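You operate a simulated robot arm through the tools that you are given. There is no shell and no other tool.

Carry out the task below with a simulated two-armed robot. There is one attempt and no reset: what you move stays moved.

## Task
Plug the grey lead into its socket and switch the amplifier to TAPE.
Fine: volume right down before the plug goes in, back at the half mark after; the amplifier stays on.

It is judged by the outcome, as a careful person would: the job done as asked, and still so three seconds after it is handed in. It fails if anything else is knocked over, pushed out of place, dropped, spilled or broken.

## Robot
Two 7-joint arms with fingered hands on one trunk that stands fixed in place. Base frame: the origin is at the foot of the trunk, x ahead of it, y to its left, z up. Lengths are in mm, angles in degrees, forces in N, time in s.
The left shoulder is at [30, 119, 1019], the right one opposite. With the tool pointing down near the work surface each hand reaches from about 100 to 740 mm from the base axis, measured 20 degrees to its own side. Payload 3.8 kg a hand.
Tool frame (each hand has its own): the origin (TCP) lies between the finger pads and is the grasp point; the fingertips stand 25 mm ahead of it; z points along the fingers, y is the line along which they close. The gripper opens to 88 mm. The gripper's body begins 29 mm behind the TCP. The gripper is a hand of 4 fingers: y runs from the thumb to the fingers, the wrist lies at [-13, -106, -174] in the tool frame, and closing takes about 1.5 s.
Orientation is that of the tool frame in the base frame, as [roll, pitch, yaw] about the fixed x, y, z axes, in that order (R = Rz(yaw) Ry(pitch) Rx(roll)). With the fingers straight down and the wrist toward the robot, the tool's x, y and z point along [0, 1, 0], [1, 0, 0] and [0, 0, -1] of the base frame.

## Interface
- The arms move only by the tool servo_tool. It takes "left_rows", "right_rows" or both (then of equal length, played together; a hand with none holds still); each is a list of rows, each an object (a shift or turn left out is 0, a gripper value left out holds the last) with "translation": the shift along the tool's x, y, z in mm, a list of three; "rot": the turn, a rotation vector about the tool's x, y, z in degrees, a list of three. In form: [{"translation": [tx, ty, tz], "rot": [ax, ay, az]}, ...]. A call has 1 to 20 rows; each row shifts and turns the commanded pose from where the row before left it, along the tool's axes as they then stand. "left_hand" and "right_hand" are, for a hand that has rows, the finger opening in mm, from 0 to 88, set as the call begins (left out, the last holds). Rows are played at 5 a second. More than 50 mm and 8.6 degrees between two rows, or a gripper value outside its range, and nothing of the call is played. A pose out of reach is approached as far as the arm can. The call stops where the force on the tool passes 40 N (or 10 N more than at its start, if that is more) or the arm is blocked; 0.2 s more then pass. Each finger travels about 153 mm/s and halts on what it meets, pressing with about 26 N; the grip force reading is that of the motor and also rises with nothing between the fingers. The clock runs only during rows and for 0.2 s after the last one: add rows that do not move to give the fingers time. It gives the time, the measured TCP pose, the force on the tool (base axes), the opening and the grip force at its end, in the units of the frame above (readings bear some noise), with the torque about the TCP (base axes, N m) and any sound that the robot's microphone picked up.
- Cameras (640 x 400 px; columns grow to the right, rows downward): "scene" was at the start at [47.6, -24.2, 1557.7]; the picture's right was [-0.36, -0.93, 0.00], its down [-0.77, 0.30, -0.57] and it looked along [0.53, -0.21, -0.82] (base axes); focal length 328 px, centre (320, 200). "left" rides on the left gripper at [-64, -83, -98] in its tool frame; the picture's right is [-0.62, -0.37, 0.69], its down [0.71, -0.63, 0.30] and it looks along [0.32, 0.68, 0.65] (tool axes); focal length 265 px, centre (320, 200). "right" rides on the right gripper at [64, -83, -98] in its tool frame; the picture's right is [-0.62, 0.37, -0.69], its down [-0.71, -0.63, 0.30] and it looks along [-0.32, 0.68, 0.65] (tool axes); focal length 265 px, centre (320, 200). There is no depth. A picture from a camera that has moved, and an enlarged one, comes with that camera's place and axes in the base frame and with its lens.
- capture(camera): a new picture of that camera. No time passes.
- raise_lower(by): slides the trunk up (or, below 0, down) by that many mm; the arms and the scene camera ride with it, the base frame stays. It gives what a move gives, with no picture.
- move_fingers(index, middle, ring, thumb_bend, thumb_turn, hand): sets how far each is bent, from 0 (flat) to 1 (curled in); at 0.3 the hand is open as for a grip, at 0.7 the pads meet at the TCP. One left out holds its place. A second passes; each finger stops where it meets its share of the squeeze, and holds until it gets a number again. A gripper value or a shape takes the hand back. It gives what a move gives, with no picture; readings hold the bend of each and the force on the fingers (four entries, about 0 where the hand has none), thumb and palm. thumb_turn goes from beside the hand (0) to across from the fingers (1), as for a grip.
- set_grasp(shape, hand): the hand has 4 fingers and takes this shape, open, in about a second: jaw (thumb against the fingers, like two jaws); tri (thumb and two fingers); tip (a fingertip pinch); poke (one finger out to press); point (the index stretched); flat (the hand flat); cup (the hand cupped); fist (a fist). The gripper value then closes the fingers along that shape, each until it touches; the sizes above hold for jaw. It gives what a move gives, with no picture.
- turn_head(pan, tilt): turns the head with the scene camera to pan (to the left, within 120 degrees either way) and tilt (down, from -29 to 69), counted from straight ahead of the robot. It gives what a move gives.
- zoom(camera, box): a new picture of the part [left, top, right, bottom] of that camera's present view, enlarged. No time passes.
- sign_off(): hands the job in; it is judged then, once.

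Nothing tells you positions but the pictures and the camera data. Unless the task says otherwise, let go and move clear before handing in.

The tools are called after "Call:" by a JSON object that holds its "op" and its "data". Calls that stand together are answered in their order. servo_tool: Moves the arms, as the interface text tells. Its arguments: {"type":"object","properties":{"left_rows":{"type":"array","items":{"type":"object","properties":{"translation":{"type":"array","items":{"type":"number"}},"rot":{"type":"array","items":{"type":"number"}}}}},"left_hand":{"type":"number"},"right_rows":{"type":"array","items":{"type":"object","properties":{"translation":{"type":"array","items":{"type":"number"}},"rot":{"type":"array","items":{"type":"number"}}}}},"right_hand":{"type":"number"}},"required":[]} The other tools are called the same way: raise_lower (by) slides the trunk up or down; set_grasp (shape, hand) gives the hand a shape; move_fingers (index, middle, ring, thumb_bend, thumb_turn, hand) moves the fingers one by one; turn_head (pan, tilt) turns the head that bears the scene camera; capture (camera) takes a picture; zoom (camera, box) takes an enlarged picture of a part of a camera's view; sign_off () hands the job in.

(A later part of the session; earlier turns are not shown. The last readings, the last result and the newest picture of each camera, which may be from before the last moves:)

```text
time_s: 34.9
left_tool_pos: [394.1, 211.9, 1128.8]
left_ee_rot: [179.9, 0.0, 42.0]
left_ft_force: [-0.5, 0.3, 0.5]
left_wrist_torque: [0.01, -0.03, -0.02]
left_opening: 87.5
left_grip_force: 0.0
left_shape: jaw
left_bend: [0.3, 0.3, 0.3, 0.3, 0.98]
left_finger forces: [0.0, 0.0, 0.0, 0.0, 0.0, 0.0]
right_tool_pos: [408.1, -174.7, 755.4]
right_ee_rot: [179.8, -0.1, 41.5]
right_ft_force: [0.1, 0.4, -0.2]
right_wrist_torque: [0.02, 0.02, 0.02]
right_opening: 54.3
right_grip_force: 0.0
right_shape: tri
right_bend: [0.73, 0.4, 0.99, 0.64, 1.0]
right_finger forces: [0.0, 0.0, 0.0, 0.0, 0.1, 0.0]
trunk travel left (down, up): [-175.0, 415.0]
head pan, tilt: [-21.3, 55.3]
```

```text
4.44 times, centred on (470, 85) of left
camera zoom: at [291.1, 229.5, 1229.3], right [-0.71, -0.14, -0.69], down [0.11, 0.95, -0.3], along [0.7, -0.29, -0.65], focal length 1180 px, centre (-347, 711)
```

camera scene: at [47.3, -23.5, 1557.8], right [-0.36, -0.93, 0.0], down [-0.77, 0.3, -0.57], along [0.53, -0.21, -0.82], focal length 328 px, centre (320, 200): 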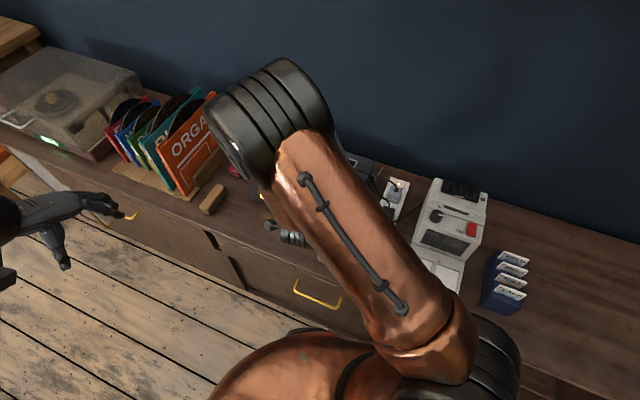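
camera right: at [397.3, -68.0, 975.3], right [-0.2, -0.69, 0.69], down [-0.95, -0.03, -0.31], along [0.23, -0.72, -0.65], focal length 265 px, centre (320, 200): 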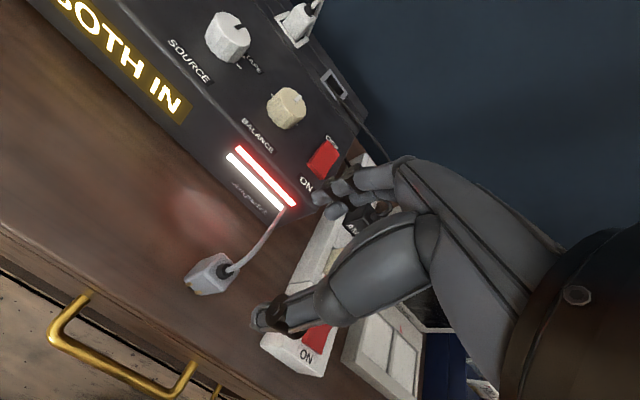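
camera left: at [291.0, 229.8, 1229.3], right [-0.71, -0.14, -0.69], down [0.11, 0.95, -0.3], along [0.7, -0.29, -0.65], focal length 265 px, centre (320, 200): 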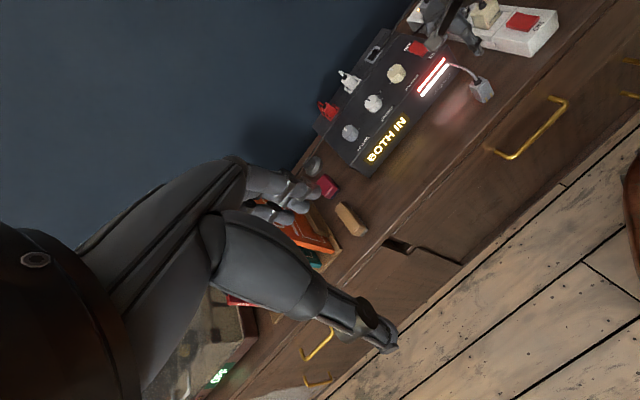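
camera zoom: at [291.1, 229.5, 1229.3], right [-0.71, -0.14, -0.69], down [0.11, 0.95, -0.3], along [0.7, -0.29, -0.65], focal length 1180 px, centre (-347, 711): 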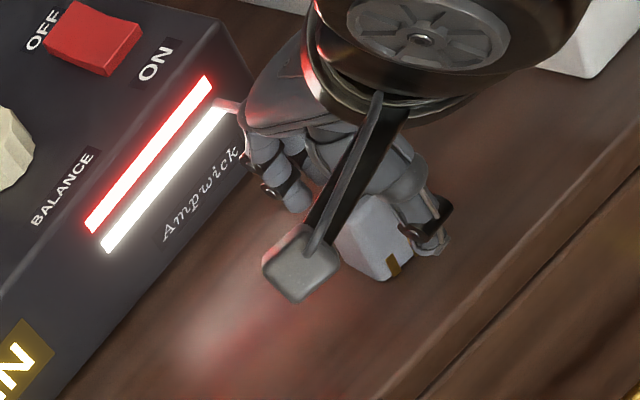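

The tips are straddling the plug. Closing on it now.

Call:
{"op": "servo_tool", "data": {"right_rows": [{"translation": [0, 0, 0]}, {"translation": [0, 0, 0]}, {"translation": [0, 0, 0]}, {"translation": [0, 0, 0]}, {"translation": [0, 0, 0]}, {"translation": [0, 0, 0]}, {"translation": [0, 0, 0]}], "right_hand": 12}}

Call:
{"op": "zoom", "data": {"camera": "right", "box": [200, 150, 400, 340]}}

Call:
{"op": "zoom", "data": {"camera": "left", "box": [410, 40, 530, 130]}}

```text
time_s: 36.5
left_tool_pos: [394.8, 211.9, 1130.0]
left_ee_rot: [-180.0, 0.1, 42.0]
left_ft_force: [-0.1, 0.1, -0.3]
left_wrist_torque: [0.0, 0.02, 0.0]
left_opening: 87.6
left_grip_force: 0.0
left_shape: jaw
left_bend: [0.3, 0.3, 0.3, 0.3, 0.98]
left_finger forces: [0.1, 0.0, 0.1, 0.0, 0.1, 0.0]
right_tool_pos: [407.5, -175.3, 755.1]
right_ee_rot: [179.9, -0.1, 41.3]
right_ft_force: [0.1, -0.3, 0.8]
right_wrist_torque: [0.01, -0.01, 0.01]
right_opening: 17.2
right_grip_force: 25.5
right_shape: tri
right_bend: [0.73, 0.58, 1.0, 0.73, 1.0]
right_finger forces: [12.7, 12.0, 0.0, 0.0, 24.6, 0.0]
trunk travel left (down, up): [-175.0, 415.0]
head pan, tilt: [-21.3, 55.3]
```

```text
2.11 times, centred on (300, 245) of right
camera zoom: at [400.4, -69.5, 854.1], right [-0.22, -0.69, 0.69], down [-0.95, 0.0, -0.31], along [0.21, -0.73, -0.65], focal length 559 px, centre (362, 105)
```

zoom: 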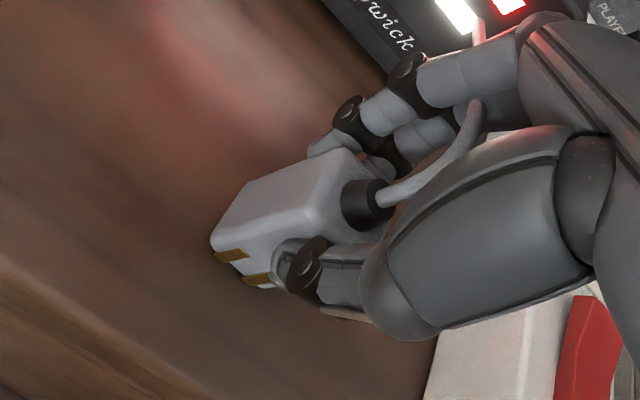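

```text
4.44 times, centred on (470, 85) of left
camera zoom: at [291.3, 229.5, 1229.3], right [-0.71, -0.14, -0.69], down [0.11, 0.95, -0.3], along [0.7, -0.29, -0.65], focal length 1180 px, centre (-347, 711)
```

zoom: 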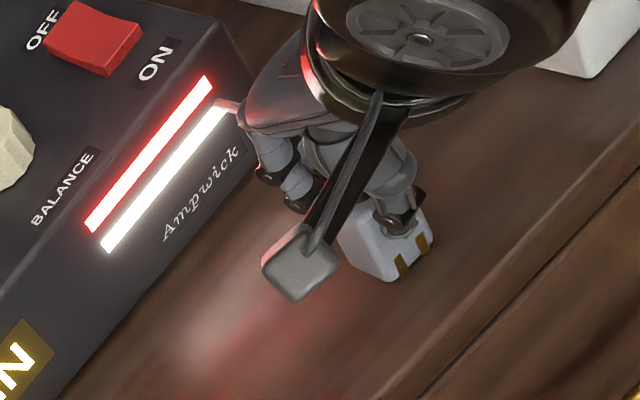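

The plug is gripped firmly by both fingers and the thumb. I'll lift it slowly and check that it comes up straight.

Call:
{"op": "servo_tool", "data": {"right_rows": [{"translation": [0, 0, -5]}, {"translation": [0, 0, -10]}, {"translation": [0, 0, -15]}, {"translation": [0, 0, -20]}, {"translation": [0, 0, 0]}]}}

Call:
{"op": "zoom", "data": {"camera": "right", "box": [200, 150, 400, 340]}}

Call:
{"op": "zoom", "data": {"camera": "left", "box": [410, 20, 530, 130]}}

```text
time_s: 37.7
left_tool_pos: [394.4, 212.2, 1129.9]
left_ee_rot: [180.0, 0.1, 42.0]
left_ft_force: [0.5, -0.4, 0.1]
left_wrist_torque: [0.02, -0.04, -0.01]
left_opening: 87.6
left_grip_force: 0.0
left_shape: jaw
left_bend: [0.3, 0.3, 0.3, 0.3, 0.98]
left_finger forces: [0.0, 0.1, 0.1, 0.0, 0.0, 0.0]
right_tool_pos: [407.7, -174.5, 804.4]
right_ee_rot: [-180.0, -0.1, 41.4]
right_ft_force: [-0.1, -0.3, -1.2]
right_wrist_torque: [-0.01, -0.02, 0.02]
right_opening: 17.1
right_grip_force: 26.2
right_shape: tri
right_bend: [0.73, 0.58, 1.0, 0.73, 1.0]
right_finger forces: [12.6, 12.1, 0.0, 0.1, 24.6, 0.0]
trunk travel left (down, up): [-175.0, 415.0]
head pan, tilt: [-21.3, 55.3]
```

```text
2.11 times, centred on (300, 245) of right
camera zoom: at [399.6, -69.1, 903.9], right [-0.22, -0.69, 0.69], down [-0.95, 0.0, -0.31], along [0.21, -0.73, -0.65], focal length 559 px, centre (362, 105)
```

zoom: 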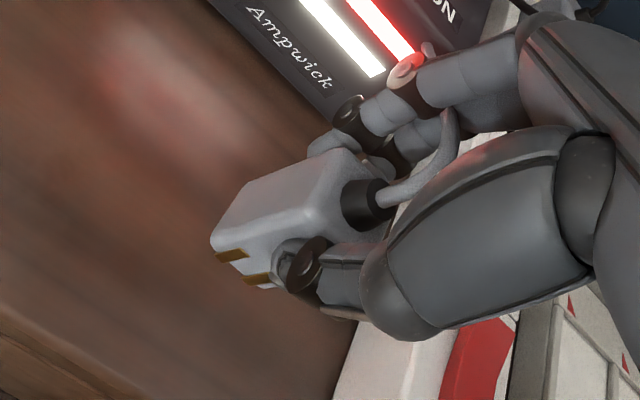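

```text
3.64 times, centred on (470, 75) of left
camera zoom: at [291.5, 229.5, 1229.2], right [-0.71, -0.14, -0.69], down [0.11, 0.95, -0.3], along [0.7, -0.29, -0.65], focal length 965 px, centre (-226, 654)
```

zoom: 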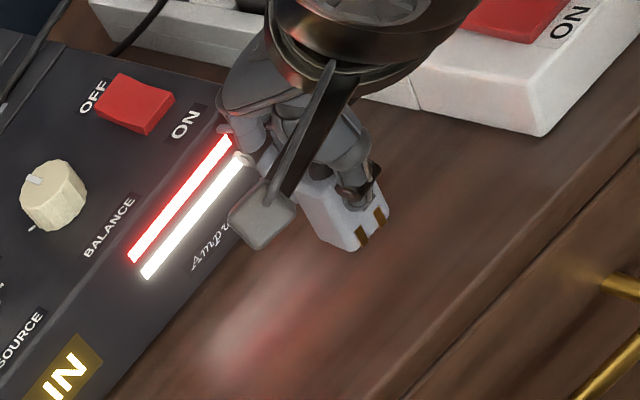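

The plug came up cleanly. I'll zoom in on it to measure how it sits in the grip.

Call:
{"op": "zoom", "data": {"camera": "right", "box": [240, 205, 340, 295]}}

```text
4.44 times, centred on (290, 250) of right
camera zoom: at [399.6, -69.1, 903.9], right [-0.22, -0.69, 0.69], down [-0.95, 0.0, -0.31], along [0.21, -0.73, -0.65], focal length 1180 px, centre (453, -22)
```

zoom: 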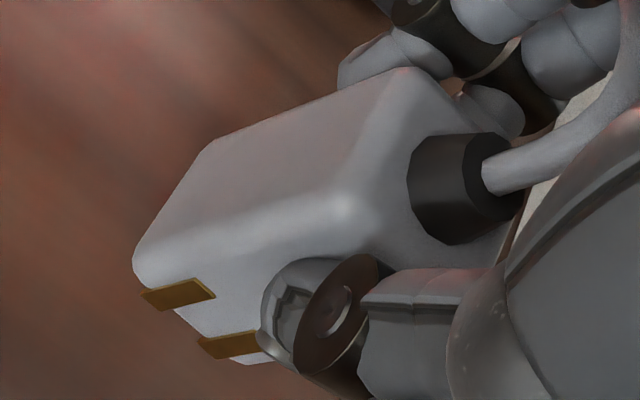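

The plug sits nearly centred in the grip, about 2–3 mm towards the thumb. I'll raise it well above the knobs, square it to the amplifier and carry it over the empty socket.

Call:
{"op": "servo_tool", "data": {"right_rows": [{"translation": [0, 0, -33]}, {"translation": [0, 0, -33]}, {"translation": [0, 0, -32], "rot": [0, 0, -3.6]}, {"translation": [4.2, 35.8, 0]}, {"translation": [4.2, 35.8, 0]}, {"translation": [4.2, 35.8, 0]}, {"translation": [4.2, 35.8, 0]}, {"translation": [4.1, 35.8, 0]}, {"translation": [4.1, 35.8, 0]}, {"translation": [4.1, 35.8, 0]}, {"translation": [4.1, 35.9, 0]}, {"translation": [0, 0, 0]}, {"translation": [0, 0, 0]}]}}

Call:
{"op": "capture", "data": {"camera": "right"}}

Call:
{"op": "zoom", "data": {"camera": "left", "box": [300, 0, 480, 130]}}

Call:
{"op": "capture", "data": {"camera": "scene"}}

```text
time_s: 40.5
left_tool_pos: [395.4, 211.0, 1129.3]
left_ee_rot: [-180.0, 0.0, 42.0]
left_ft_force: [0.4, -0.6, -0.6]
left_wrist_torque: [0.01, -0.02, 0.03]
left_opening: 87.4
left_grip_force: 0.0
left_shape: jaw
left_bend: [0.3, 0.3, 0.3, 0.3, 0.98]
left_finger forces: [0.1, 0.0, 0.1, 0.1, 0.0, 0.0]
right_tool_pos: [635.4, -353.7, 903.6]
right_ee_rot: [179.9, 0.0, 44.9]
right_ft_force: [-0.1, -0.1, -0.2]
right_wrist_torque: [-0.05, -0.02, 0.02]
right_opening: 16.9
right_grip_force: 25.6
right_shape: tri
right_bend: [0.73, 0.58, 1.0, 0.73, 1.0]
right_finger forces: [12.5, 12.1, 0.1, 0.0, 24.7, 0.1]
trunk travel left (down, up): [-175.0, 415.0]
head pan, tilt: [-21.3, 55.3]
```

```text
taken
camera right: at [620.4, -249.0, 1002.6], right [-0.18, -0.7, 0.69], down [-0.95, -0.06, -0.31], along [0.25, -0.71, -0.65], focal length 265 px, centre (320, 200)
```

right: 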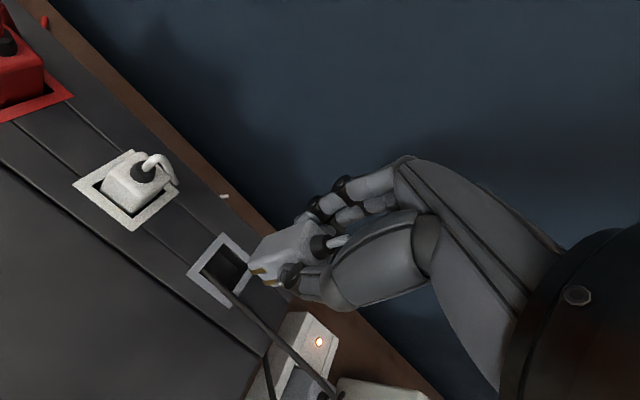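

```text
3.08 times, centred on (390, 65) of left
camera zoom: at [291.6, 229.2, 1229.3], right [-0.71, -0.14, -0.69], down [0.11, 0.95, -0.3], along [0.7, -0.29, -0.65], focal length 817 px, centre (105, 615)
```

zoom: 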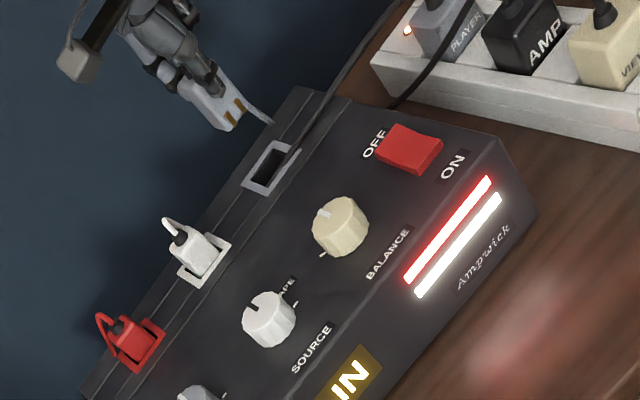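

```text
taken
camera scene: at [48.1, -24.3, 1557.7], right [-0.36, -0.93, 0.0], down [-0.77, 0.3, -0.57], along [0.53, -0.21, -0.82], focal length 328 px, centre (320, 200)
```

scene: 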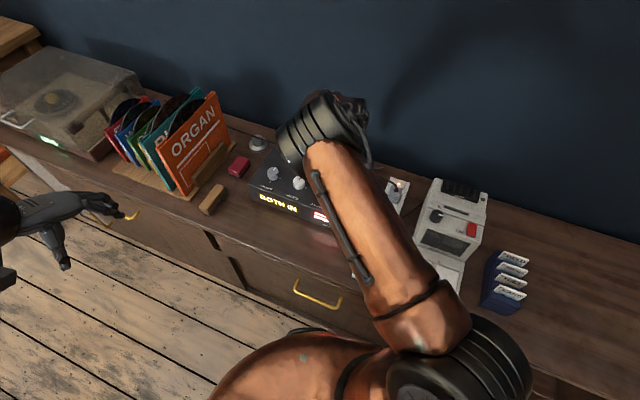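

The plug is hovering over the socket with no pull from the cord. I'll zoom in to measure the socket against the hand.

Call:
{"op": "zoom", "data": {"camera": "right", "box": [180, 215, 300, 310]}}

Call:
{"op": "zoom", "data": {"camera": "left", "box": [330, 0, 410, 70]}}

```text
4.21 times, centred on (240, 262) of right
camera zoom: at [620.4, -249.0, 1002.6], right [-0.18, -0.7, 0.69], down [-0.95, -0.06, -0.31], along [0.25, -0.71, -0.65], focal length 1118 px, centre (657, -63)
```

zoom: 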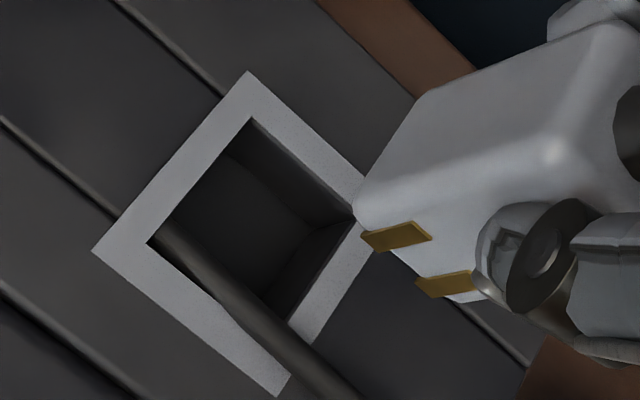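

```text
5.71 times, centred on (370, 35) of left
camera zoom: at [291.6, 229.2, 1229.3], right [-0.71, -0.14, -0.69], down [0.11, 0.95, -0.3], along [0.7, -0.29, -0.65], focal length 1517 px, centre (34, 1143)
```

zoom: 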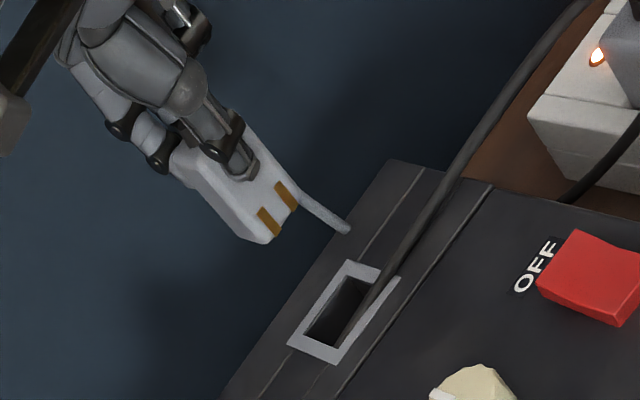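

The socket centre comes out about 2 mm to the hand's +x, and the plug's own offset is uncertain by a couple of millimetres. I'll shift slightly and lower until the plug's base is just above the panel, where gaps can be compared directly.

Call:
{"op": "servo_tool", "data": {"right_rows": [{"translation": [3, 0, 12]}, {"translation": [0, 0, 15]}, {"translation": [0, 0, 10]}, {"translation": [0, 0, 6]}, {"translation": [0, 0, 0]}]}}

Call:
{"op": "zoom", "data": {"camera": "right", "box": [220, 200, 340, 295]}}

Call:
{"op": "zoom", "data": {"camera": "left", "box": [330, 0, 410, 70]}}

```text
time_s: 41.7
left_tool_pos: [395.1, 211.2, 1129.0]
left_ee_rot: [179.9, 0.0, 42.0]
left_ft_force: [-0.6, 0.3, 0.5]
left_wrist_torque: [0.02, -0.02, 0.01]
left_opening: 87.7
left_grip_force: 0.1
left_shape: jaw
left_bend: [0.3, 0.3, 0.3, 0.3, 0.98]
left_finger forces: [0.0, 0.0, 0.1, 0.0, 0.0, 0.0]
right_tool_pos: [636.4, -351.6, 860.4]
right_ee_rot: [179.9, 0.0, 45.0]
right_ft_force: [0.2, -0.6, -0.7]
right_wrist_torque: [0.01, -0.02, 0.0]
right_opening: 17.1
right_grip_force: 25.9
right_shape: tri
right_bend: [0.73, 0.58, 1.0, 0.73, 1.0]
right_finger forces: [12.6, 12.2, 0.0, 0.0, 24.7, 0.1]
trunk travel left (down, up): [-175.0, 415.0]
head pan, tilt: [-21.3, 55.3]
```

```text
4.21 times, centred on (280, 248) of right
camera zoom: at [622.3, -246.8, 959.2], right [-0.18, -0.7, 0.69], down [-0.95, -0.06, -0.31], along [0.25, -0.71, -0.65], focal length 1118 px, centre (488, 0)
```

zoom: 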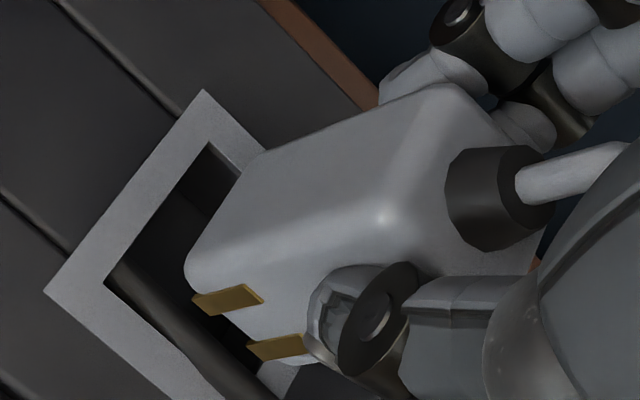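

```text
5.71 times, centred on (370, 35) of left
camera zoom: at [291.3, 229.5, 1229.3], right [-0.71, -0.14, -0.69], down [0.11, 0.95, -0.3], along [0.7, -0.29, -0.65], focal length 1517 px, centre (34, 1143)
```

zoom: 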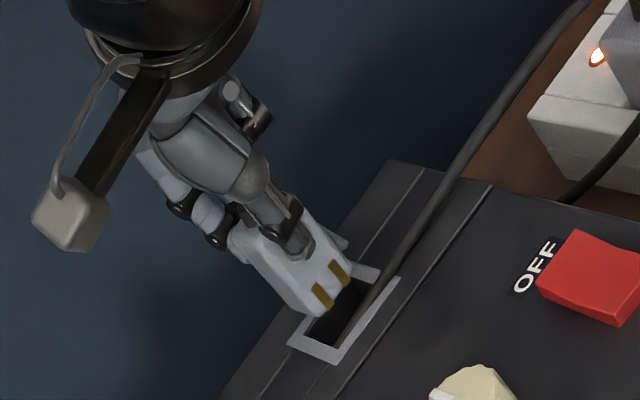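

The plug's base is hovering just over the opening. I'll enlarge the side view to judge its height and offset.

Call:
{"op": "zoom", "data": {"camera": "left", "box": [358, 20, 402, 66]}}

Call:
{"op": "zoom", "data": {"camera": "right", "box": [225, 215, 295, 300]}}

```text
8.70 times, centred on (380, 43) of left
camera zoom: at [291.3, 229.5, 1229.3], right [-0.71, -0.14, -0.69], down [0.11, 0.95, -0.3], along [0.7, -0.29, -0.65], focal length 2308 px, centre (-202, 1565)
```

zoom: 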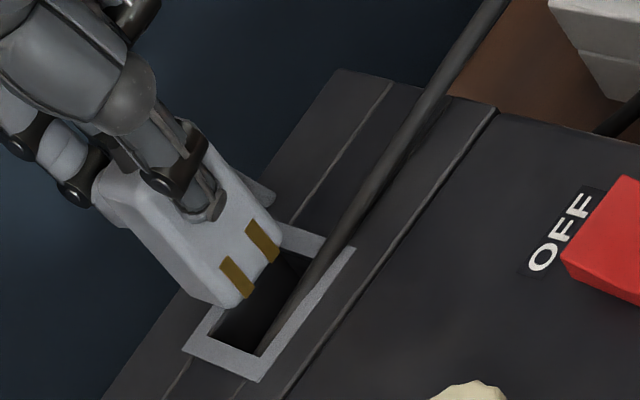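

```text
4.71 times, centred on (260, 258) of right
camera zoom: at [622.3, -246.8, 959.2], right [-0.18, -0.7, 0.69], down [-0.95, -0.06, -0.31], along [0.25, -0.71, -0.65], focal length 1249 px, centre (602, -71)
```

zoom: 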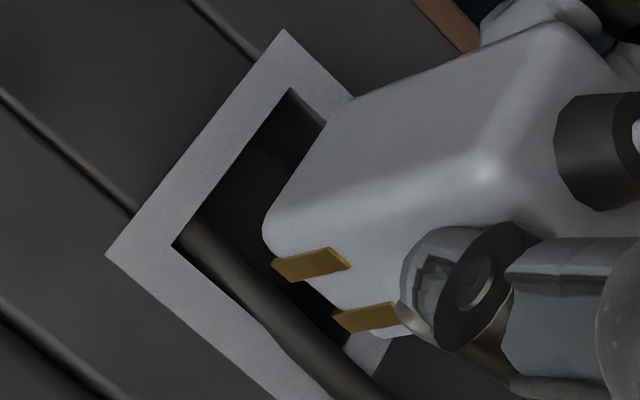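

Seen up close, the plug is centred over the hole with 2–3 mm of gap all round and about 2° of twist. I'll take out the twist and lower it gently into the mouth.

Call:
{"op": "servo_tool", "data": {"right_rows": [{"translation": [0, 0, 4], "rot": [0, 0, 2]}, {"translation": [0, 0, 4]}, {"translation": [0, 0, 4]}, {"translation": [0, 0, 4]}, {"translation": [0, 0, 3]}, {"translation": [0, 0, 0]}]}}

Call:
{"op": "zoom", "data": {"camera": "right", "box": [225, 195, 335, 300]}}

Call:
{"op": "zoom", "data": {"camera": "left", "box": [358, 20, 402, 66]}}

```text
time_s: 43.1
left_tool_pos: [394.3, 211.8, 1128.3]
left_ee_rot: [-179.9, 0.0, 42.1]
left_ft_force: [0.3, -0.2, 0.5]
left_wrist_torque: [0.0, -0.03, 0.0]
left_opening: 87.7
left_grip_force: 0.0
left_shape: jaw
left_bend: [0.3, 0.3, 0.3, 0.3, 0.98]
left_finger forces: [0.1, 0.0, 0.0, 0.0, 0.1, 0.0]
right_tool_pos: [635.7, -352.0, 840.3]
right_ee_rot: [179.9, -0.1, 42.8]
right_ft_force: [0.2, -0.5, -1.6]
right_wrist_torque: [-0.01, -0.02, 0.01]
right_opening: 17.5
right_grip_force: 26.1
right_shape: tri
right_bend: [0.73, 0.58, 1.0, 0.73, 1.0]
right_finger forces: [12.8, 12.7, 0.0, 0.0, 25.2, 0.0]
trunk travel left (down, up): [-175.0, 415.0]
head pan, tilt: [-21.3, 55.3]
```

```text
3.81 times, centred on (280, 248) of right
camera zoom: at [625.5, -246.6, 939.9], right [-0.2, -0.69, 0.69], down [-0.95, -0.03, -0.31], along [0.23, -0.72, -0.65], focal length 1011 px, centre (472, 19)
```

zoom: 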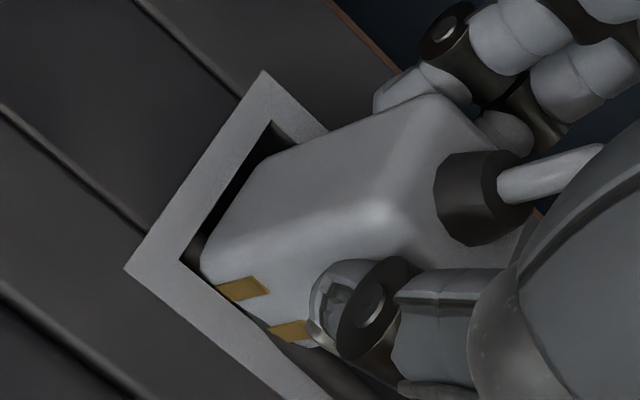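

```text
8.70 times, centred on (380, 43) of left
camera zoom: at [291.3, 229.5, 1229.3], right [-0.71, -0.14, -0.69], down [0.11, 0.95, -0.3], along [0.7, -0.29, -0.65], focal length 2308 px, centre (-202, 1565)
```

zoom: 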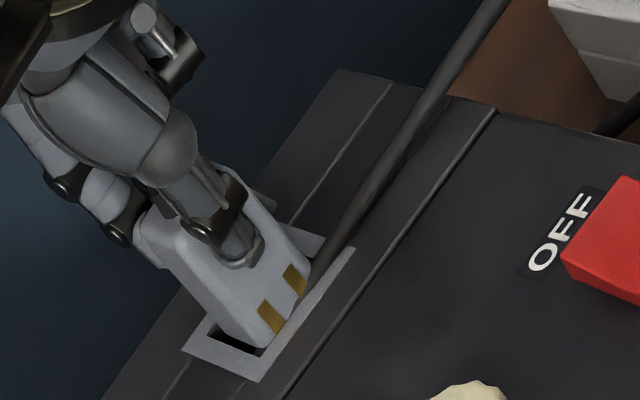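

The base is entering the mouth with no contact force. Continuing down slowly.

Call:
{"op": "servo_tool", "data": {"right_rows": [{"translation": [0, 0, 2]}, {"translation": [0, 0, 2]}, {"translation": [0, 0, 2]}, {"translation": [0, 0, 0]}]}}

Call:
{"op": "zoom", "data": {"camera": "right", "box": [225, 195, 335, 300]}}

Call:
{"op": "zoom", "data": {"camera": "left", "box": [358, 20, 402, 66]}}

```text
time_s: 44.1
left_tool_pos: [394.5, 210.8, 1130.0]
left_ee_rot: [180.0, 0.0, 42.0]
left_ft_force: [-0.7, -0.7, -0.8]
left_wrist_torque: [-0.01, -0.02, -0.02]
left_opening: 87.4
left_grip_force: 0.0
left_shape: jaw
left_bend: [0.3, 0.3, 0.3, 0.3, 0.98]
left_finger forces: [0.1, 0.0, 0.0, 0.1, 0.0, 0.0]
right_tool_pos: [636.5, -351.4, 835.3]
right_ee_rot: [179.9, -0.1, 42.9]
right_ft_force: [0.2, -0.7, 0.3]
right_wrist_torque: [-0.04, -0.02, 0.02]
right_opening: 17.3
right_grip_force: 26.6
right_shape: tri
right_bend: [0.73, 0.58, 1.0, 0.73, 1.0]
right_finger forces: [12.9, 12.8, 0.0, 0.1, 25.1, 0.0]
trunk travel left (down, up): [-175.0, 415.0]
head pan, tilt: [-21.3, 55.3]
```

```text
3.81 times, centred on (280, 248) of right
camera zoom: at [625.2, -246.7, 933.9], right [-0.2, -0.69, 0.69], down [-0.95, -0.03, -0.31], along [0.23, -0.72, -0.65], focal length 1011 px, centre (472, 19)
```

zoom: 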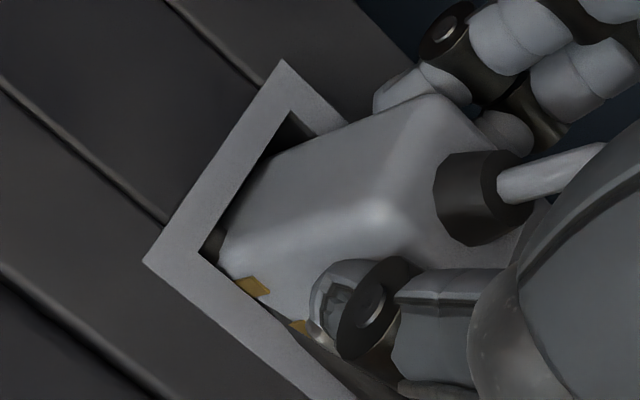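

```text
8.70 times, centred on (380, 43) of left
camera zoom: at [291.4, 229.4, 1229.3], right [-0.71, -0.14, -0.69], down [0.11, 0.95, -0.3], along [0.7, -0.29, -0.65], focal length 2308 px, centre (-202, 1565)
```

zoom: 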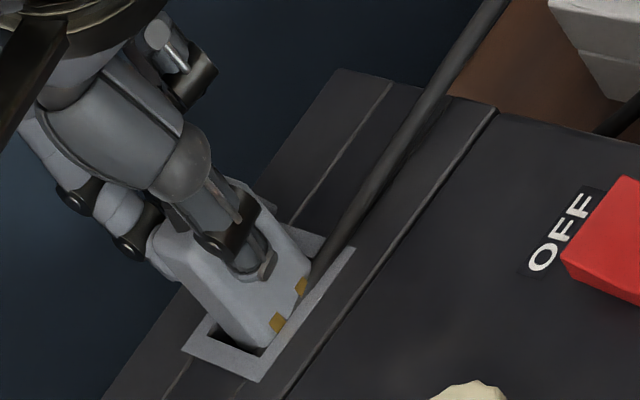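

It's going in cleanly: the contacts are passing below the frame with no load. I'll continue towards full depth in small steps.

Call:
{"op": "servo_tool", "data": {"right_rows": [{"translation": [0, 0, 2]}, {"translation": [0, 0, 2]}, {"translation": [0, 0, 2]}, {"translation": [0, 0, 0]}]}}

Call:
{"op": "zoom", "data": {"camera": "right", "box": [225, 195, 335, 300]}}

Call:
{"op": "zoom", "data": {"camera": "left", "box": [340, 10, 430, 100]}}

```text
time_s: 45.1
left_tool_pos: [395.3, 211.0, 1129.4]
left_ee_rot: [-180.0, 0.0, 42.0]
left_ft_force: [0.3, -0.3, 1.1]
left_wrist_torque: [0.0, 0.0, -0.06]
left_opening: 87.6
left_grip_force: 0.1
left_shape: jaw
left_bend: [0.3, 0.3, 0.3, 0.3, 0.98]
left_finger forces: [0.0, 0.0, 0.0, 0.0, 0.0, 0.0]
right_tool_pos: [635.6, -351.3, 828.5]
right_ee_rot: [-180.0, -0.1, 42.9]
right_ft_force: [0.0, -0.4, -0.9]
right_wrist_torque: [0.02, 0.03, 0.02]
right_opening: 17.2
right_grip_force: 26.0
right_shape: tri
right_bend: [0.73, 0.58, 1.0, 0.73, 1.0]
right_finger forces: [12.7, 12.7, 0.0, 0.0, 25.3, 0.0]
trunk travel left (down, up): [-175.0, 415.0]
head pan, tilt: [-21.3, 55.3]
```

```text
3.81 times, centred on (280, 248) of right
camera zoom: at [625.5, -246.8, 927.8], right [-0.2, -0.69, 0.69], down [-0.95, -0.03, -0.31], along [0.23, -0.72, -0.65], focal length 1011 px, centre (472, 19)
```

zoom: 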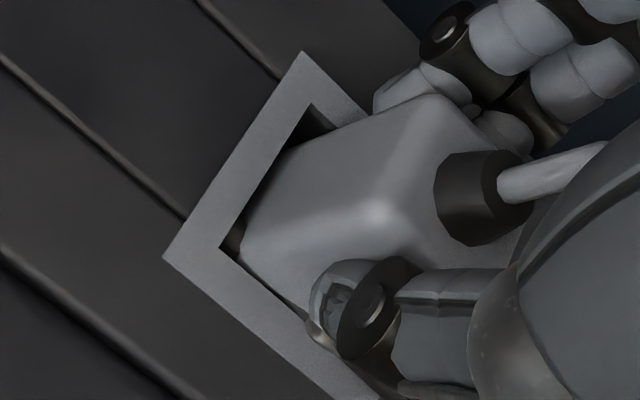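

```text
4.44 times, centred on (385, 55) of left
camera zoom: at [291.3, 229.4, 1229.3], right [-0.71, -0.14, -0.69], down [0.11, 0.95, -0.3], along [0.7, -0.29, -0.65], focal length 1180 px, centre (31, 844)
```

zoom: 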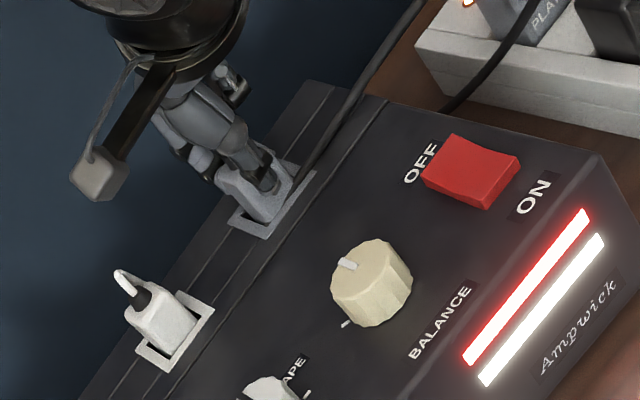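

It's about 17 mm deep now with still no resistance. A few more millimetres, in small steps.

Call:
{"op": "servo_tool", "data": {"right_rows": [{"translation": [0, 0, 1.5]}, {"translation": [0, 0, 1.5]}, {"translation": [0, 0, 1.5]}, {"translation": [0, 0, 0]}]}}

Call:
{"op": "zoom", "data": {"camera": "right", "box": [225, 195, 335, 300]}}

Call:
{"op": "zoom", "data": {"camera": "left", "box": [340, 20, 400, 110]}}

```text
time_s: 46.1
left_tool_pos: [393.8, 211.9, 1128.7]
left_ee_rot: [180.0, 0.0, 42.1]
left_ft_force: [-0.3, 0.2, 0.6]
left_wrist_torque: [-0.04, -0.02, 0.0]
left_opening: 87.7
left_grip_force: 0.1
left_shape: jaw
left_bend: [0.3, 0.3, 0.3, 0.3, 0.98]
left_finger forces: [0.0, 0.1, 0.0, 0.1, 0.0, 0.1]
right_tool_pos: [636.1, -351.5, 823.8]
right_ee_rot: [179.8, -0.1, 42.9]
right_ft_force: [-1.1, -0.8, 1.4]
right_wrist_torque: [0.0, 0.01, -0.03]
right_opening: 17.4
right_grip_force: 25.9
right_shape: tri
right_bend: [0.73, 0.58, 1.0, 0.73, 1.0]
right_finger forces: [13.0, 12.8, 0.0, 0.1, 25.7, 0.1]
trunk travel left (down, up): [-175.0, 415.0]
head pan, tilt: [-21.3, 55.3]
```

```text
3.81 times, centred on (280, 248) of right
camera zoom: at [625.4, -246.6, 923.6], right [-0.2, -0.69, 0.69], down [-0.95, -0.03, -0.31], along [0.23, -0.72, -0.65], focal length 1011 px, centre (472, 19)
```

zoom: 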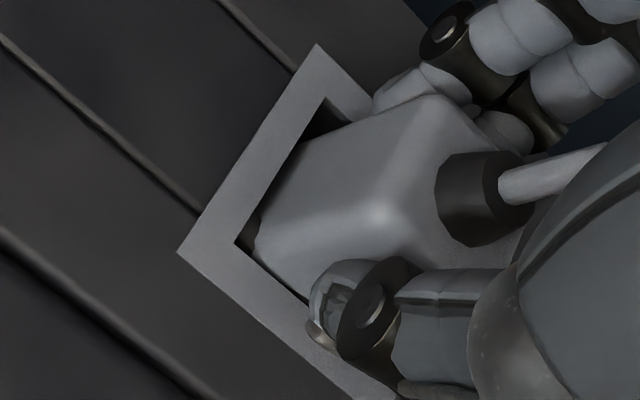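

```text
4.44 times, centred on (370, 65) of left
camera zoom: at [291.1, 229.5, 1229.4], right [-0.71, -0.14, -0.69], down [0.11, 0.95, -0.3], along [0.7, -0.29, -0.65], focal length 1180 px, centre (98, 800)
```

zoom: 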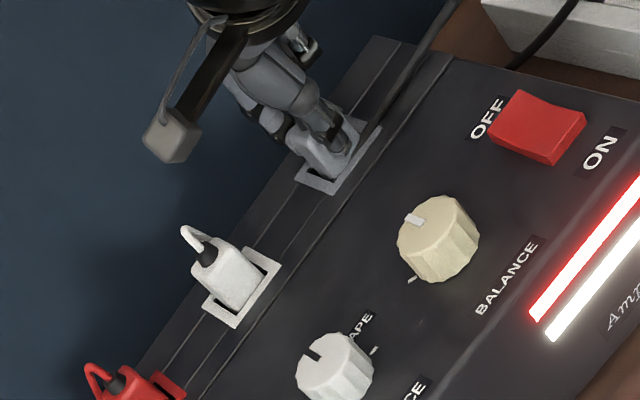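

There's still no resistance. I'll continue a millimetre at a time and watch the vertical force.

Call:
{"op": "servo_tool", "data": {"right_rows": [{"translation": [0, 0, 1]}, {"translation": [0, 0, 1]}, {"translation": [0, 0, 0]}]}}

Call:
{"op": "zoom", "data": {"camera": "right", "box": [225, 195, 335, 300]}}

Call:
{"op": "zoom", "data": {"camera": "left", "box": [340, 20, 400, 70]}}

```text
time_s: 46.9
left_tool_pos: [393.9, 211.7, 1129.6]
left_ee_rot: [179.9, 0.0, 42.0]
left_ft_force: [0.3, -0.3, 0.9]
left_wrist_torque: [-0.02, 0.0, 0.0]
left_opening: 87.4
left_grip_force: 0.0
left_shape: jaw
left_bend: [0.3, 0.3, 0.3, 0.3, 0.98]
left_finger forces: [0.1, 0.0, 0.0, 0.1, 0.1, 0.0]
right_tool_pos: [635.5, -352.2, 824.1]
right_ee_rot: [179.8, -0.2, 42.9]
right_ft_force: [0.6, -1.0, 8.3]
right_wrist_torque: [-0.04, -0.05, -0.01]
right_opening: 17.8
right_grip_force: 26.1
right_shape: tri
right_bend: [0.73, 0.58, 1.0, 0.73, 1.0]
right_finger forces: [13.8, 13.8, 0.1, 0.0, 26.5, 0.0]
trunk travel left (down, up): [-175.0, 415.0]
head pan, tilt: [-21.3, 55.3]
```

```text
3.81 times, centred on (280, 248) of right
camera zoom: at [625.1, -246.4, 922.9], right [-0.21, -0.69, 0.69], down [-0.95, -0.03, -0.31], along [0.23, -0.72, -0.65], focal length 1011 px, centre (472, 19)
```

zoom: 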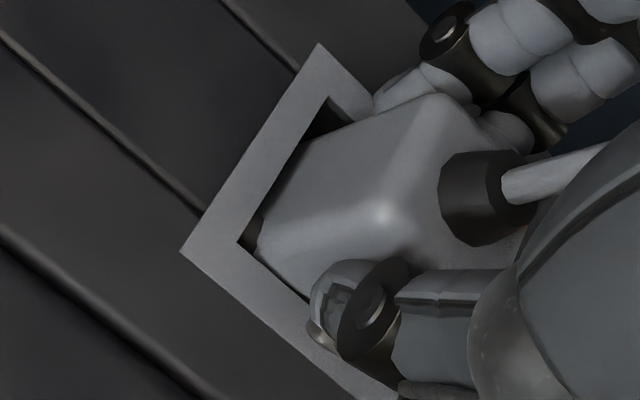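

```text
8.00 times, centred on (370, 45) of left
camera zoom: at [290.5, 229.8, 1229.5], right [-0.71, -0.14, -0.69], down [0.11, 0.95, -0.3], along [0.7, -0.29, -0.65], focal length 2123 px, centre (-80, 1440)
```

zoom: 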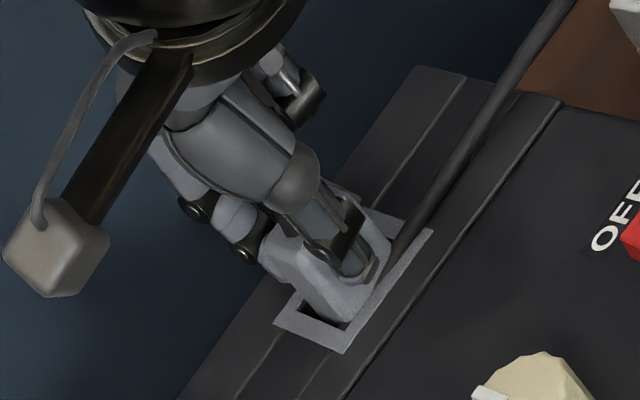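

There's contact at about 22 mm depth (8 N upward), which matches how deep the white plug sits. I'll press slightly more to seat it and listen for any click.

Call:
{"op": "servo_tool", "data": {"right_rows": [{"translation": [0, 0, 0.8]}, {"translation": [0, 0, 0.8]}, {"translation": [0, 0, 0]}]}}

Call:
{"op": "zoom", "data": {"camera": "right", "box": [225, 195, 335, 300]}}

Call:
{"op": "zoom", "data": {"camera": "left", "box": [330, 10, 470, 180]}}

```text
time_s: 47.7
left_tool_pos: [393.3, 212.7, 1129.4]
left_ee_rot: [179.9, -0.1, 42.1]
left_ft_force: [-0.5, -0.3, 0.1]
left_wrist_torque: [0.01, 0.0, -0.01]
left_opening: 87.4
left_grip_force: 0.1
left_shape: jaw
left_bend: [0.3, 0.3, 0.3, 0.3, 0.98]
left_finger forces: [0.1, 0.0, 0.0, 0.1, 0.0, 0.0]
right_tool_pos: [635.7, -351.7, 822.6]
right_ee_rot: [179.8, -0.3, 43.0]
right_ft_force: [1.3, -1.5, 16.9]
right_wrist_torque: [-0.04, -0.04, -0.04]
right_opening: 18.1
right_grip_force: 26.2
right_shape: tri
right_bend: [0.73, 0.58, 1.0, 0.73, 1.0]
right_finger forces: [14.8, 15.0, 0.1, 0.0, 27.7, 0.0]
trunk travel left (down, up): [-175.0, 415.0]
head pan, tilt: [-21.3, 55.3]
```

```text
3.81 times, centred on (280, 248) of right
camera zoom: at [624.9, -246.3, 922.3], right [-0.21, -0.69, 0.69], down [-0.95, -0.03, -0.31], along [0.23, -0.72, -0.65], focal length 1011 px, centre (472, 19)
```

zoom: 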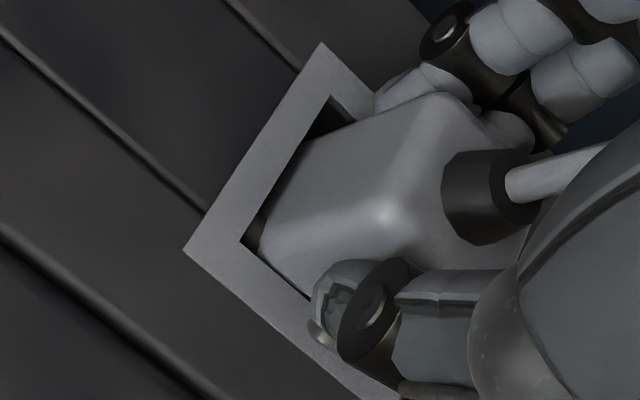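

```text
2.35 times, centred on (400, 95) of left
camera zoom: at [289.8, 230.1, 1229.6], right [-0.71, -0.14, -0.69], down [0.11, 0.95, -0.3], along [0.7, -0.29, -0.65], focal length 624 px, centre (132, 447)
```

zoom: 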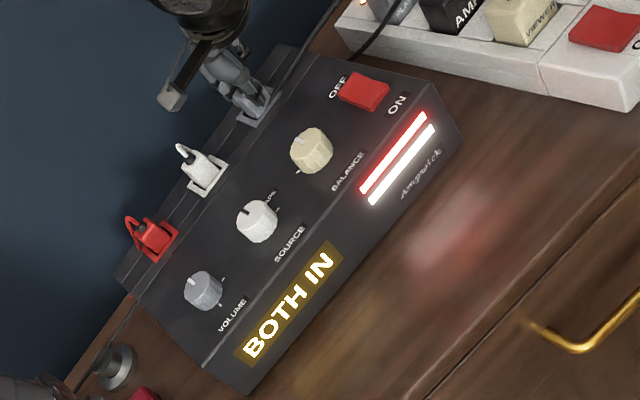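

The force rose to 17 N but the display still reads BOTH IN. I need to know whether the plug has bottomed or my fingertips are touching the frame, so I'll compare its height with the white plug's.

Call:
{"op": "zoom", "data": {"camera": "left", "box": [330, 25, 390, 105]}}

Call:
{"op": "zoom", "data": {"camera": "left", "box": [365, 30, 395, 60]}}

Call:
{"op": "zoom", "data": {"camera": "left", "box": [335, 65, 365, 95]}}

Call:
{"op": "capture", "data": {"camera": "right"}}

```text
5.00 times, centred on (360, 65) of left
camera zoom: at [289.8, 230.1, 1229.6], right [-0.71, -0.14, -0.69], down [0.11, 0.95, -0.3], along [0.7, -0.29, -0.65], focal length 1327 px, centre (120, 875)
```

zoom: 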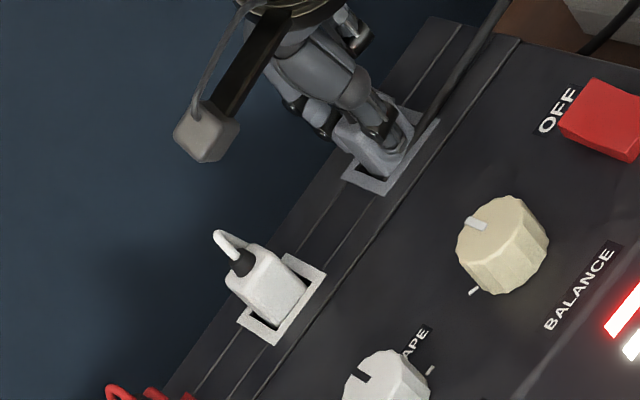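

```text
13.33 times, centred on (380, 45) of left
camera zoom: at [289.8, 230.1, 1229.6], right [-0.71, -0.14, -0.69], down [0.11, 0.95, -0.3], along [0.7, -0.29, -0.65], focal length 3539 px, centre (-480, 2267)
```

zoom: 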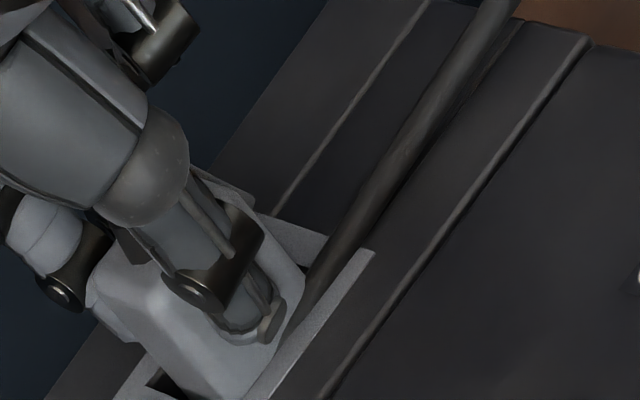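

```text
13.33 times, centred on (350, 80) of left
camera zoom: at [289.8, 230.1, 1229.6], right [-0.71, -0.14, -0.69], down [0.11, 0.95, -0.3], along [0.7, -0.29, -0.65], focal length 3539 px, centre (-80, 1800)
```

zoom: 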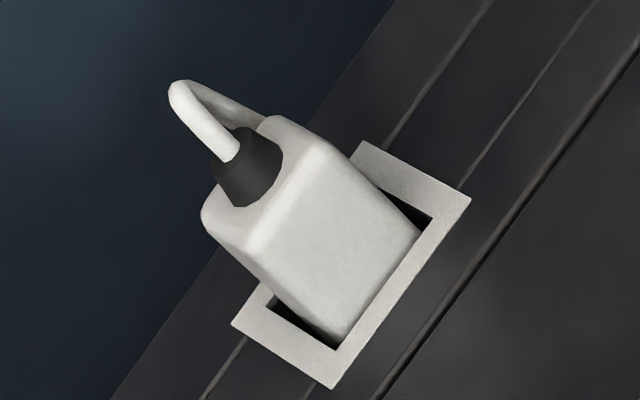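

```text
taken
camera right: at [624.9, -246.3, 922.3], right [-0.21, -0.69, 0.69], down [-0.95, -0.03, -0.31], along [0.23, -0.72, -0.65], focal length 265 px, centre (320, 200)
```

right: 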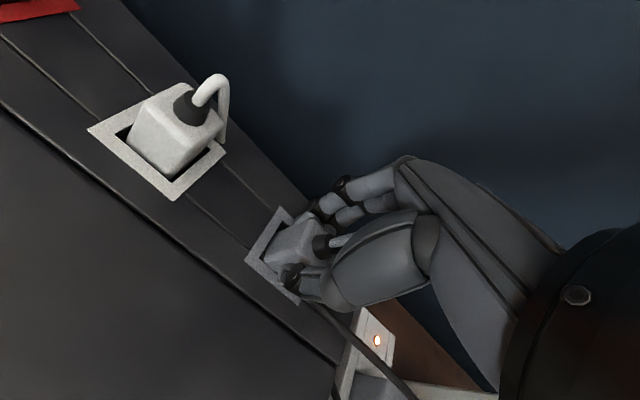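

I'll measure both plugs' heights more exactly from the right camera.

Call:
{"op": "zoom", "data": {"camera": "right", "box": [80, 65, 240, 215]}}

Call:
{"op": "zoom", "data": {"camera": "right", "box": [235, 195, 345, 305]}}

```text
2.67 times, centred on (160, 140) of right
camera zoom: at [624.9, -246.3, 922.3], right [-0.21, -0.69, 0.69], down [-0.95, -0.03, -0.31], along [0.23, -0.72, -0.65], focal length 708 px, centre (747, 360)
```

zoom: 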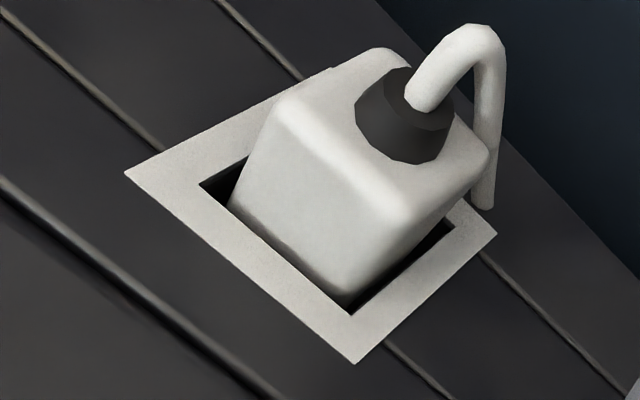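

```text
3.64 times, centred on (290, 250) of right
camera zoom: at [624.9, -246.3, 922.3], right [-0.21, -0.69, 0.69], down [-0.95, -0.03, -0.31], along [0.23, -0.72, -0.65], focal length 965 px, centre (429, 18)
```

zoom: 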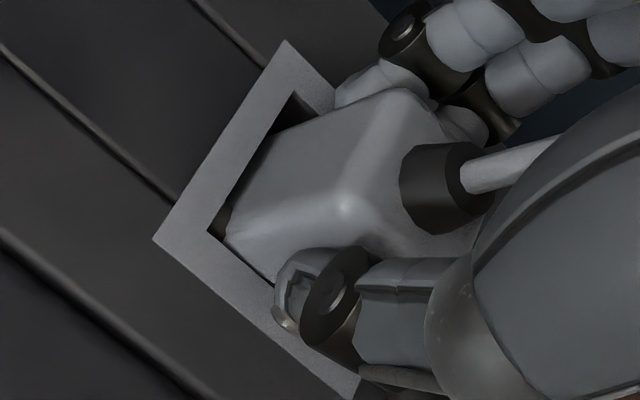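

Within measurement error the grey plug now stands as proud as the white one, and it's resting firmly on something. I'll let go carefully and look at it without the fingers in the way.

Call:
{"op": "servo_tool", "data": {"right_rows": [{"translation": [0, 0, 0]}, {"translation": [0, 0, 0]}, {"translation": [0, 0, 0]}, {"translation": [0, 0, 0]}], "right_hand": 46}}

Call:
{"op": "zoom", "data": {"camera": "right", "box": [235, 195, 345, 305]}}

Call:
{"op": "zoom", "data": {"camera": "left", "box": [330, 10, 470, 180]}}

```text
time_s: 48.7
left_tool_pos: [394.9, 210.8, 1128.5]
left_ee_rot: [-180.0, 0.0, 42.0]
left_ft_force: [0.4, 0.1, -0.4]
left_wrist_torque: [0.04, 0.02, -0.02]
left_opening: 87.5
left_grip_force: 0.1
left_shape: jaw
left_bend: [0.3, 0.3, 0.3, 0.3, 0.98]
left_finger forces: [0.0, 0.0, 0.1, 0.1, 0.0, 0.0]
right_tool_pos: [635.7, -351.9, 821.2]
right_ee_rot: [-179.9, 0.1, 42.8]
right_ft_force: [0.0, -0.7, -0.5]
right_wrist_torque: [0.04, 0.03, 0.01]
right_opening: 45.6
right_grip_force: 0.1
right_shape: tri
right_bend: [0.74, 0.44, 0.99, 0.69, 1.0]
right_finger forces: [0.0, 0.1, 0.0, 0.0, 0.0, 0.0]
trunk travel left (down, up): [-175.0, 415.0]
head pan, tilt: [-21.3, 55.3]
```

```text
3.64 times, centred on (290, 250) of right
camera zoom: at [625.3, -246.7, 919.9], right [-0.2, -0.69, 0.69], down [-0.95, -0.03, -0.3], along [0.23, -0.72, -0.65], focal length 965 px, centre (429, 18)
```

zoom: 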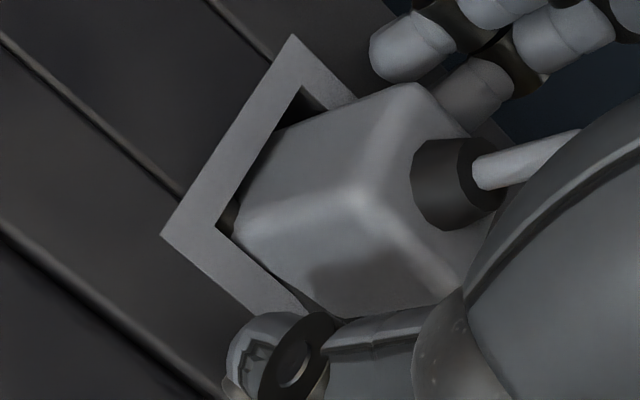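

```text
2.35 times, centred on (400, 95) of left
camera zoom: at [291.3, 229.4, 1229.3], right [-0.71, -0.14, -0.69], down [0.11, 0.95, -0.3], along [0.7, -0.29, -0.65], focal length 624 px, centre (132, 447)
```

zoom: 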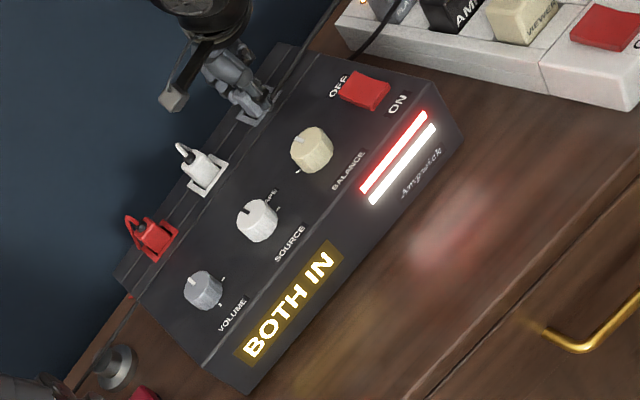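

The fingers weren't touching the frame, so it was the plug itself that met the bottom. I'll lift the hand away and compare the plugs properly.

Call:
{"op": "servo_tool", "data": {"right_rows": [{"translation": [0, 0, -8]}, {"translation": [0, 0, -12]}, {"translation": [0, 0, -20]}, {"translation": [0, 0, -30]}, {"translation": [0, 0, -30]}, {"translation": [0, 0, 0]}]}}

Call:
{"op": "capture", "data": {"camera": "right"}}

Call:
{"op": "zoom", "data": {"camera": "left", "box": [330, 25, 390, 105]}}

```text
time_s: 50.1
left_tool_pos: [395.5, 212.2, 1128.8]
left_ee_rot: [180.0, 0.0, 42.0]
left_ft_force: [-0.1, 0.0, -0.1]
left_wrist_torque: [0.0, -0.05, 0.01]
left_opening: 87.5
left_grip_force: 0.1
left_shape: jaw
left_bend: [0.3, 0.3, 0.3, 0.3, 0.98]
left_finger forces: [0.0, 0.0, 0.0, 0.1, 0.1, 0.1]
right_tool_pos: [635.0, -352.6, 921.4]
right_ee_rot: [-180.0, 0.1, 43.0]
right_ft_force: [0.3, -0.4, -0.6]
right_wrist_torque: [0.03, 0.03, 0.01]
right_opening: 45.7
right_grip_force: 0.1
right_shape: tri
right_bend: [0.74, 0.44, 0.99, 0.69, 1.0]
right_finger forces: [0.0, 0.1, 0.0, 0.0, 0.1, 0.1]
trunk travel left (down, up): [-175.0, 415.0]
head pan, tilt: [-21.3, 55.3]
```

```text
taken
camera right: at [625.0, -247.3, 1020.4], right [-0.2, -0.69, 0.69], down [-0.95, -0.03, -0.31], along [0.23, -0.72, -0.65], focal length 265 px, centre (320, 200)
```

right: 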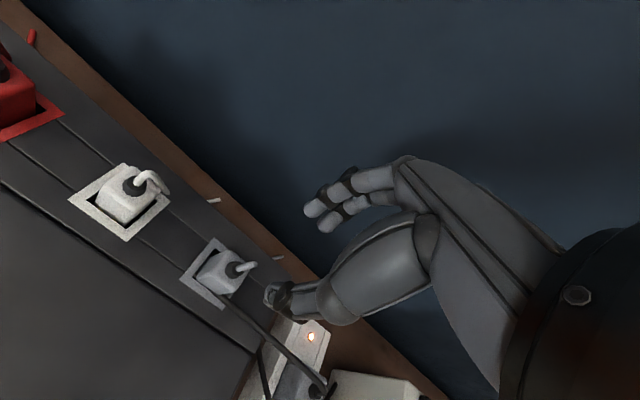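

```text
5.00 times, centred on (360, 65) of left
camera zoom: at [291.5, 229.4, 1229.2], right [-0.71, -0.14, -0.69], down [0.11, 0.95, -0.3], along [0.7, -0.29, -0.65], focal length 1327 px, centre (120, 875)
```

zoom: 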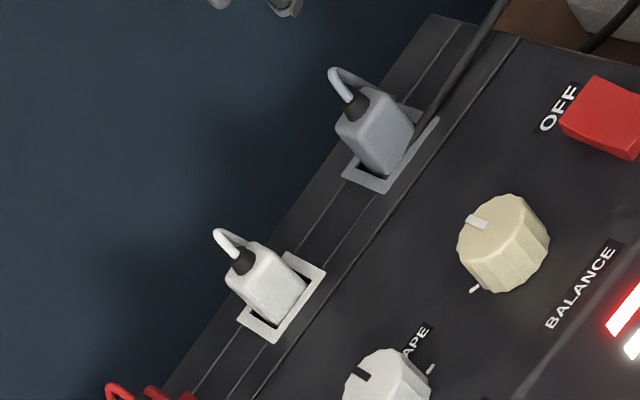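

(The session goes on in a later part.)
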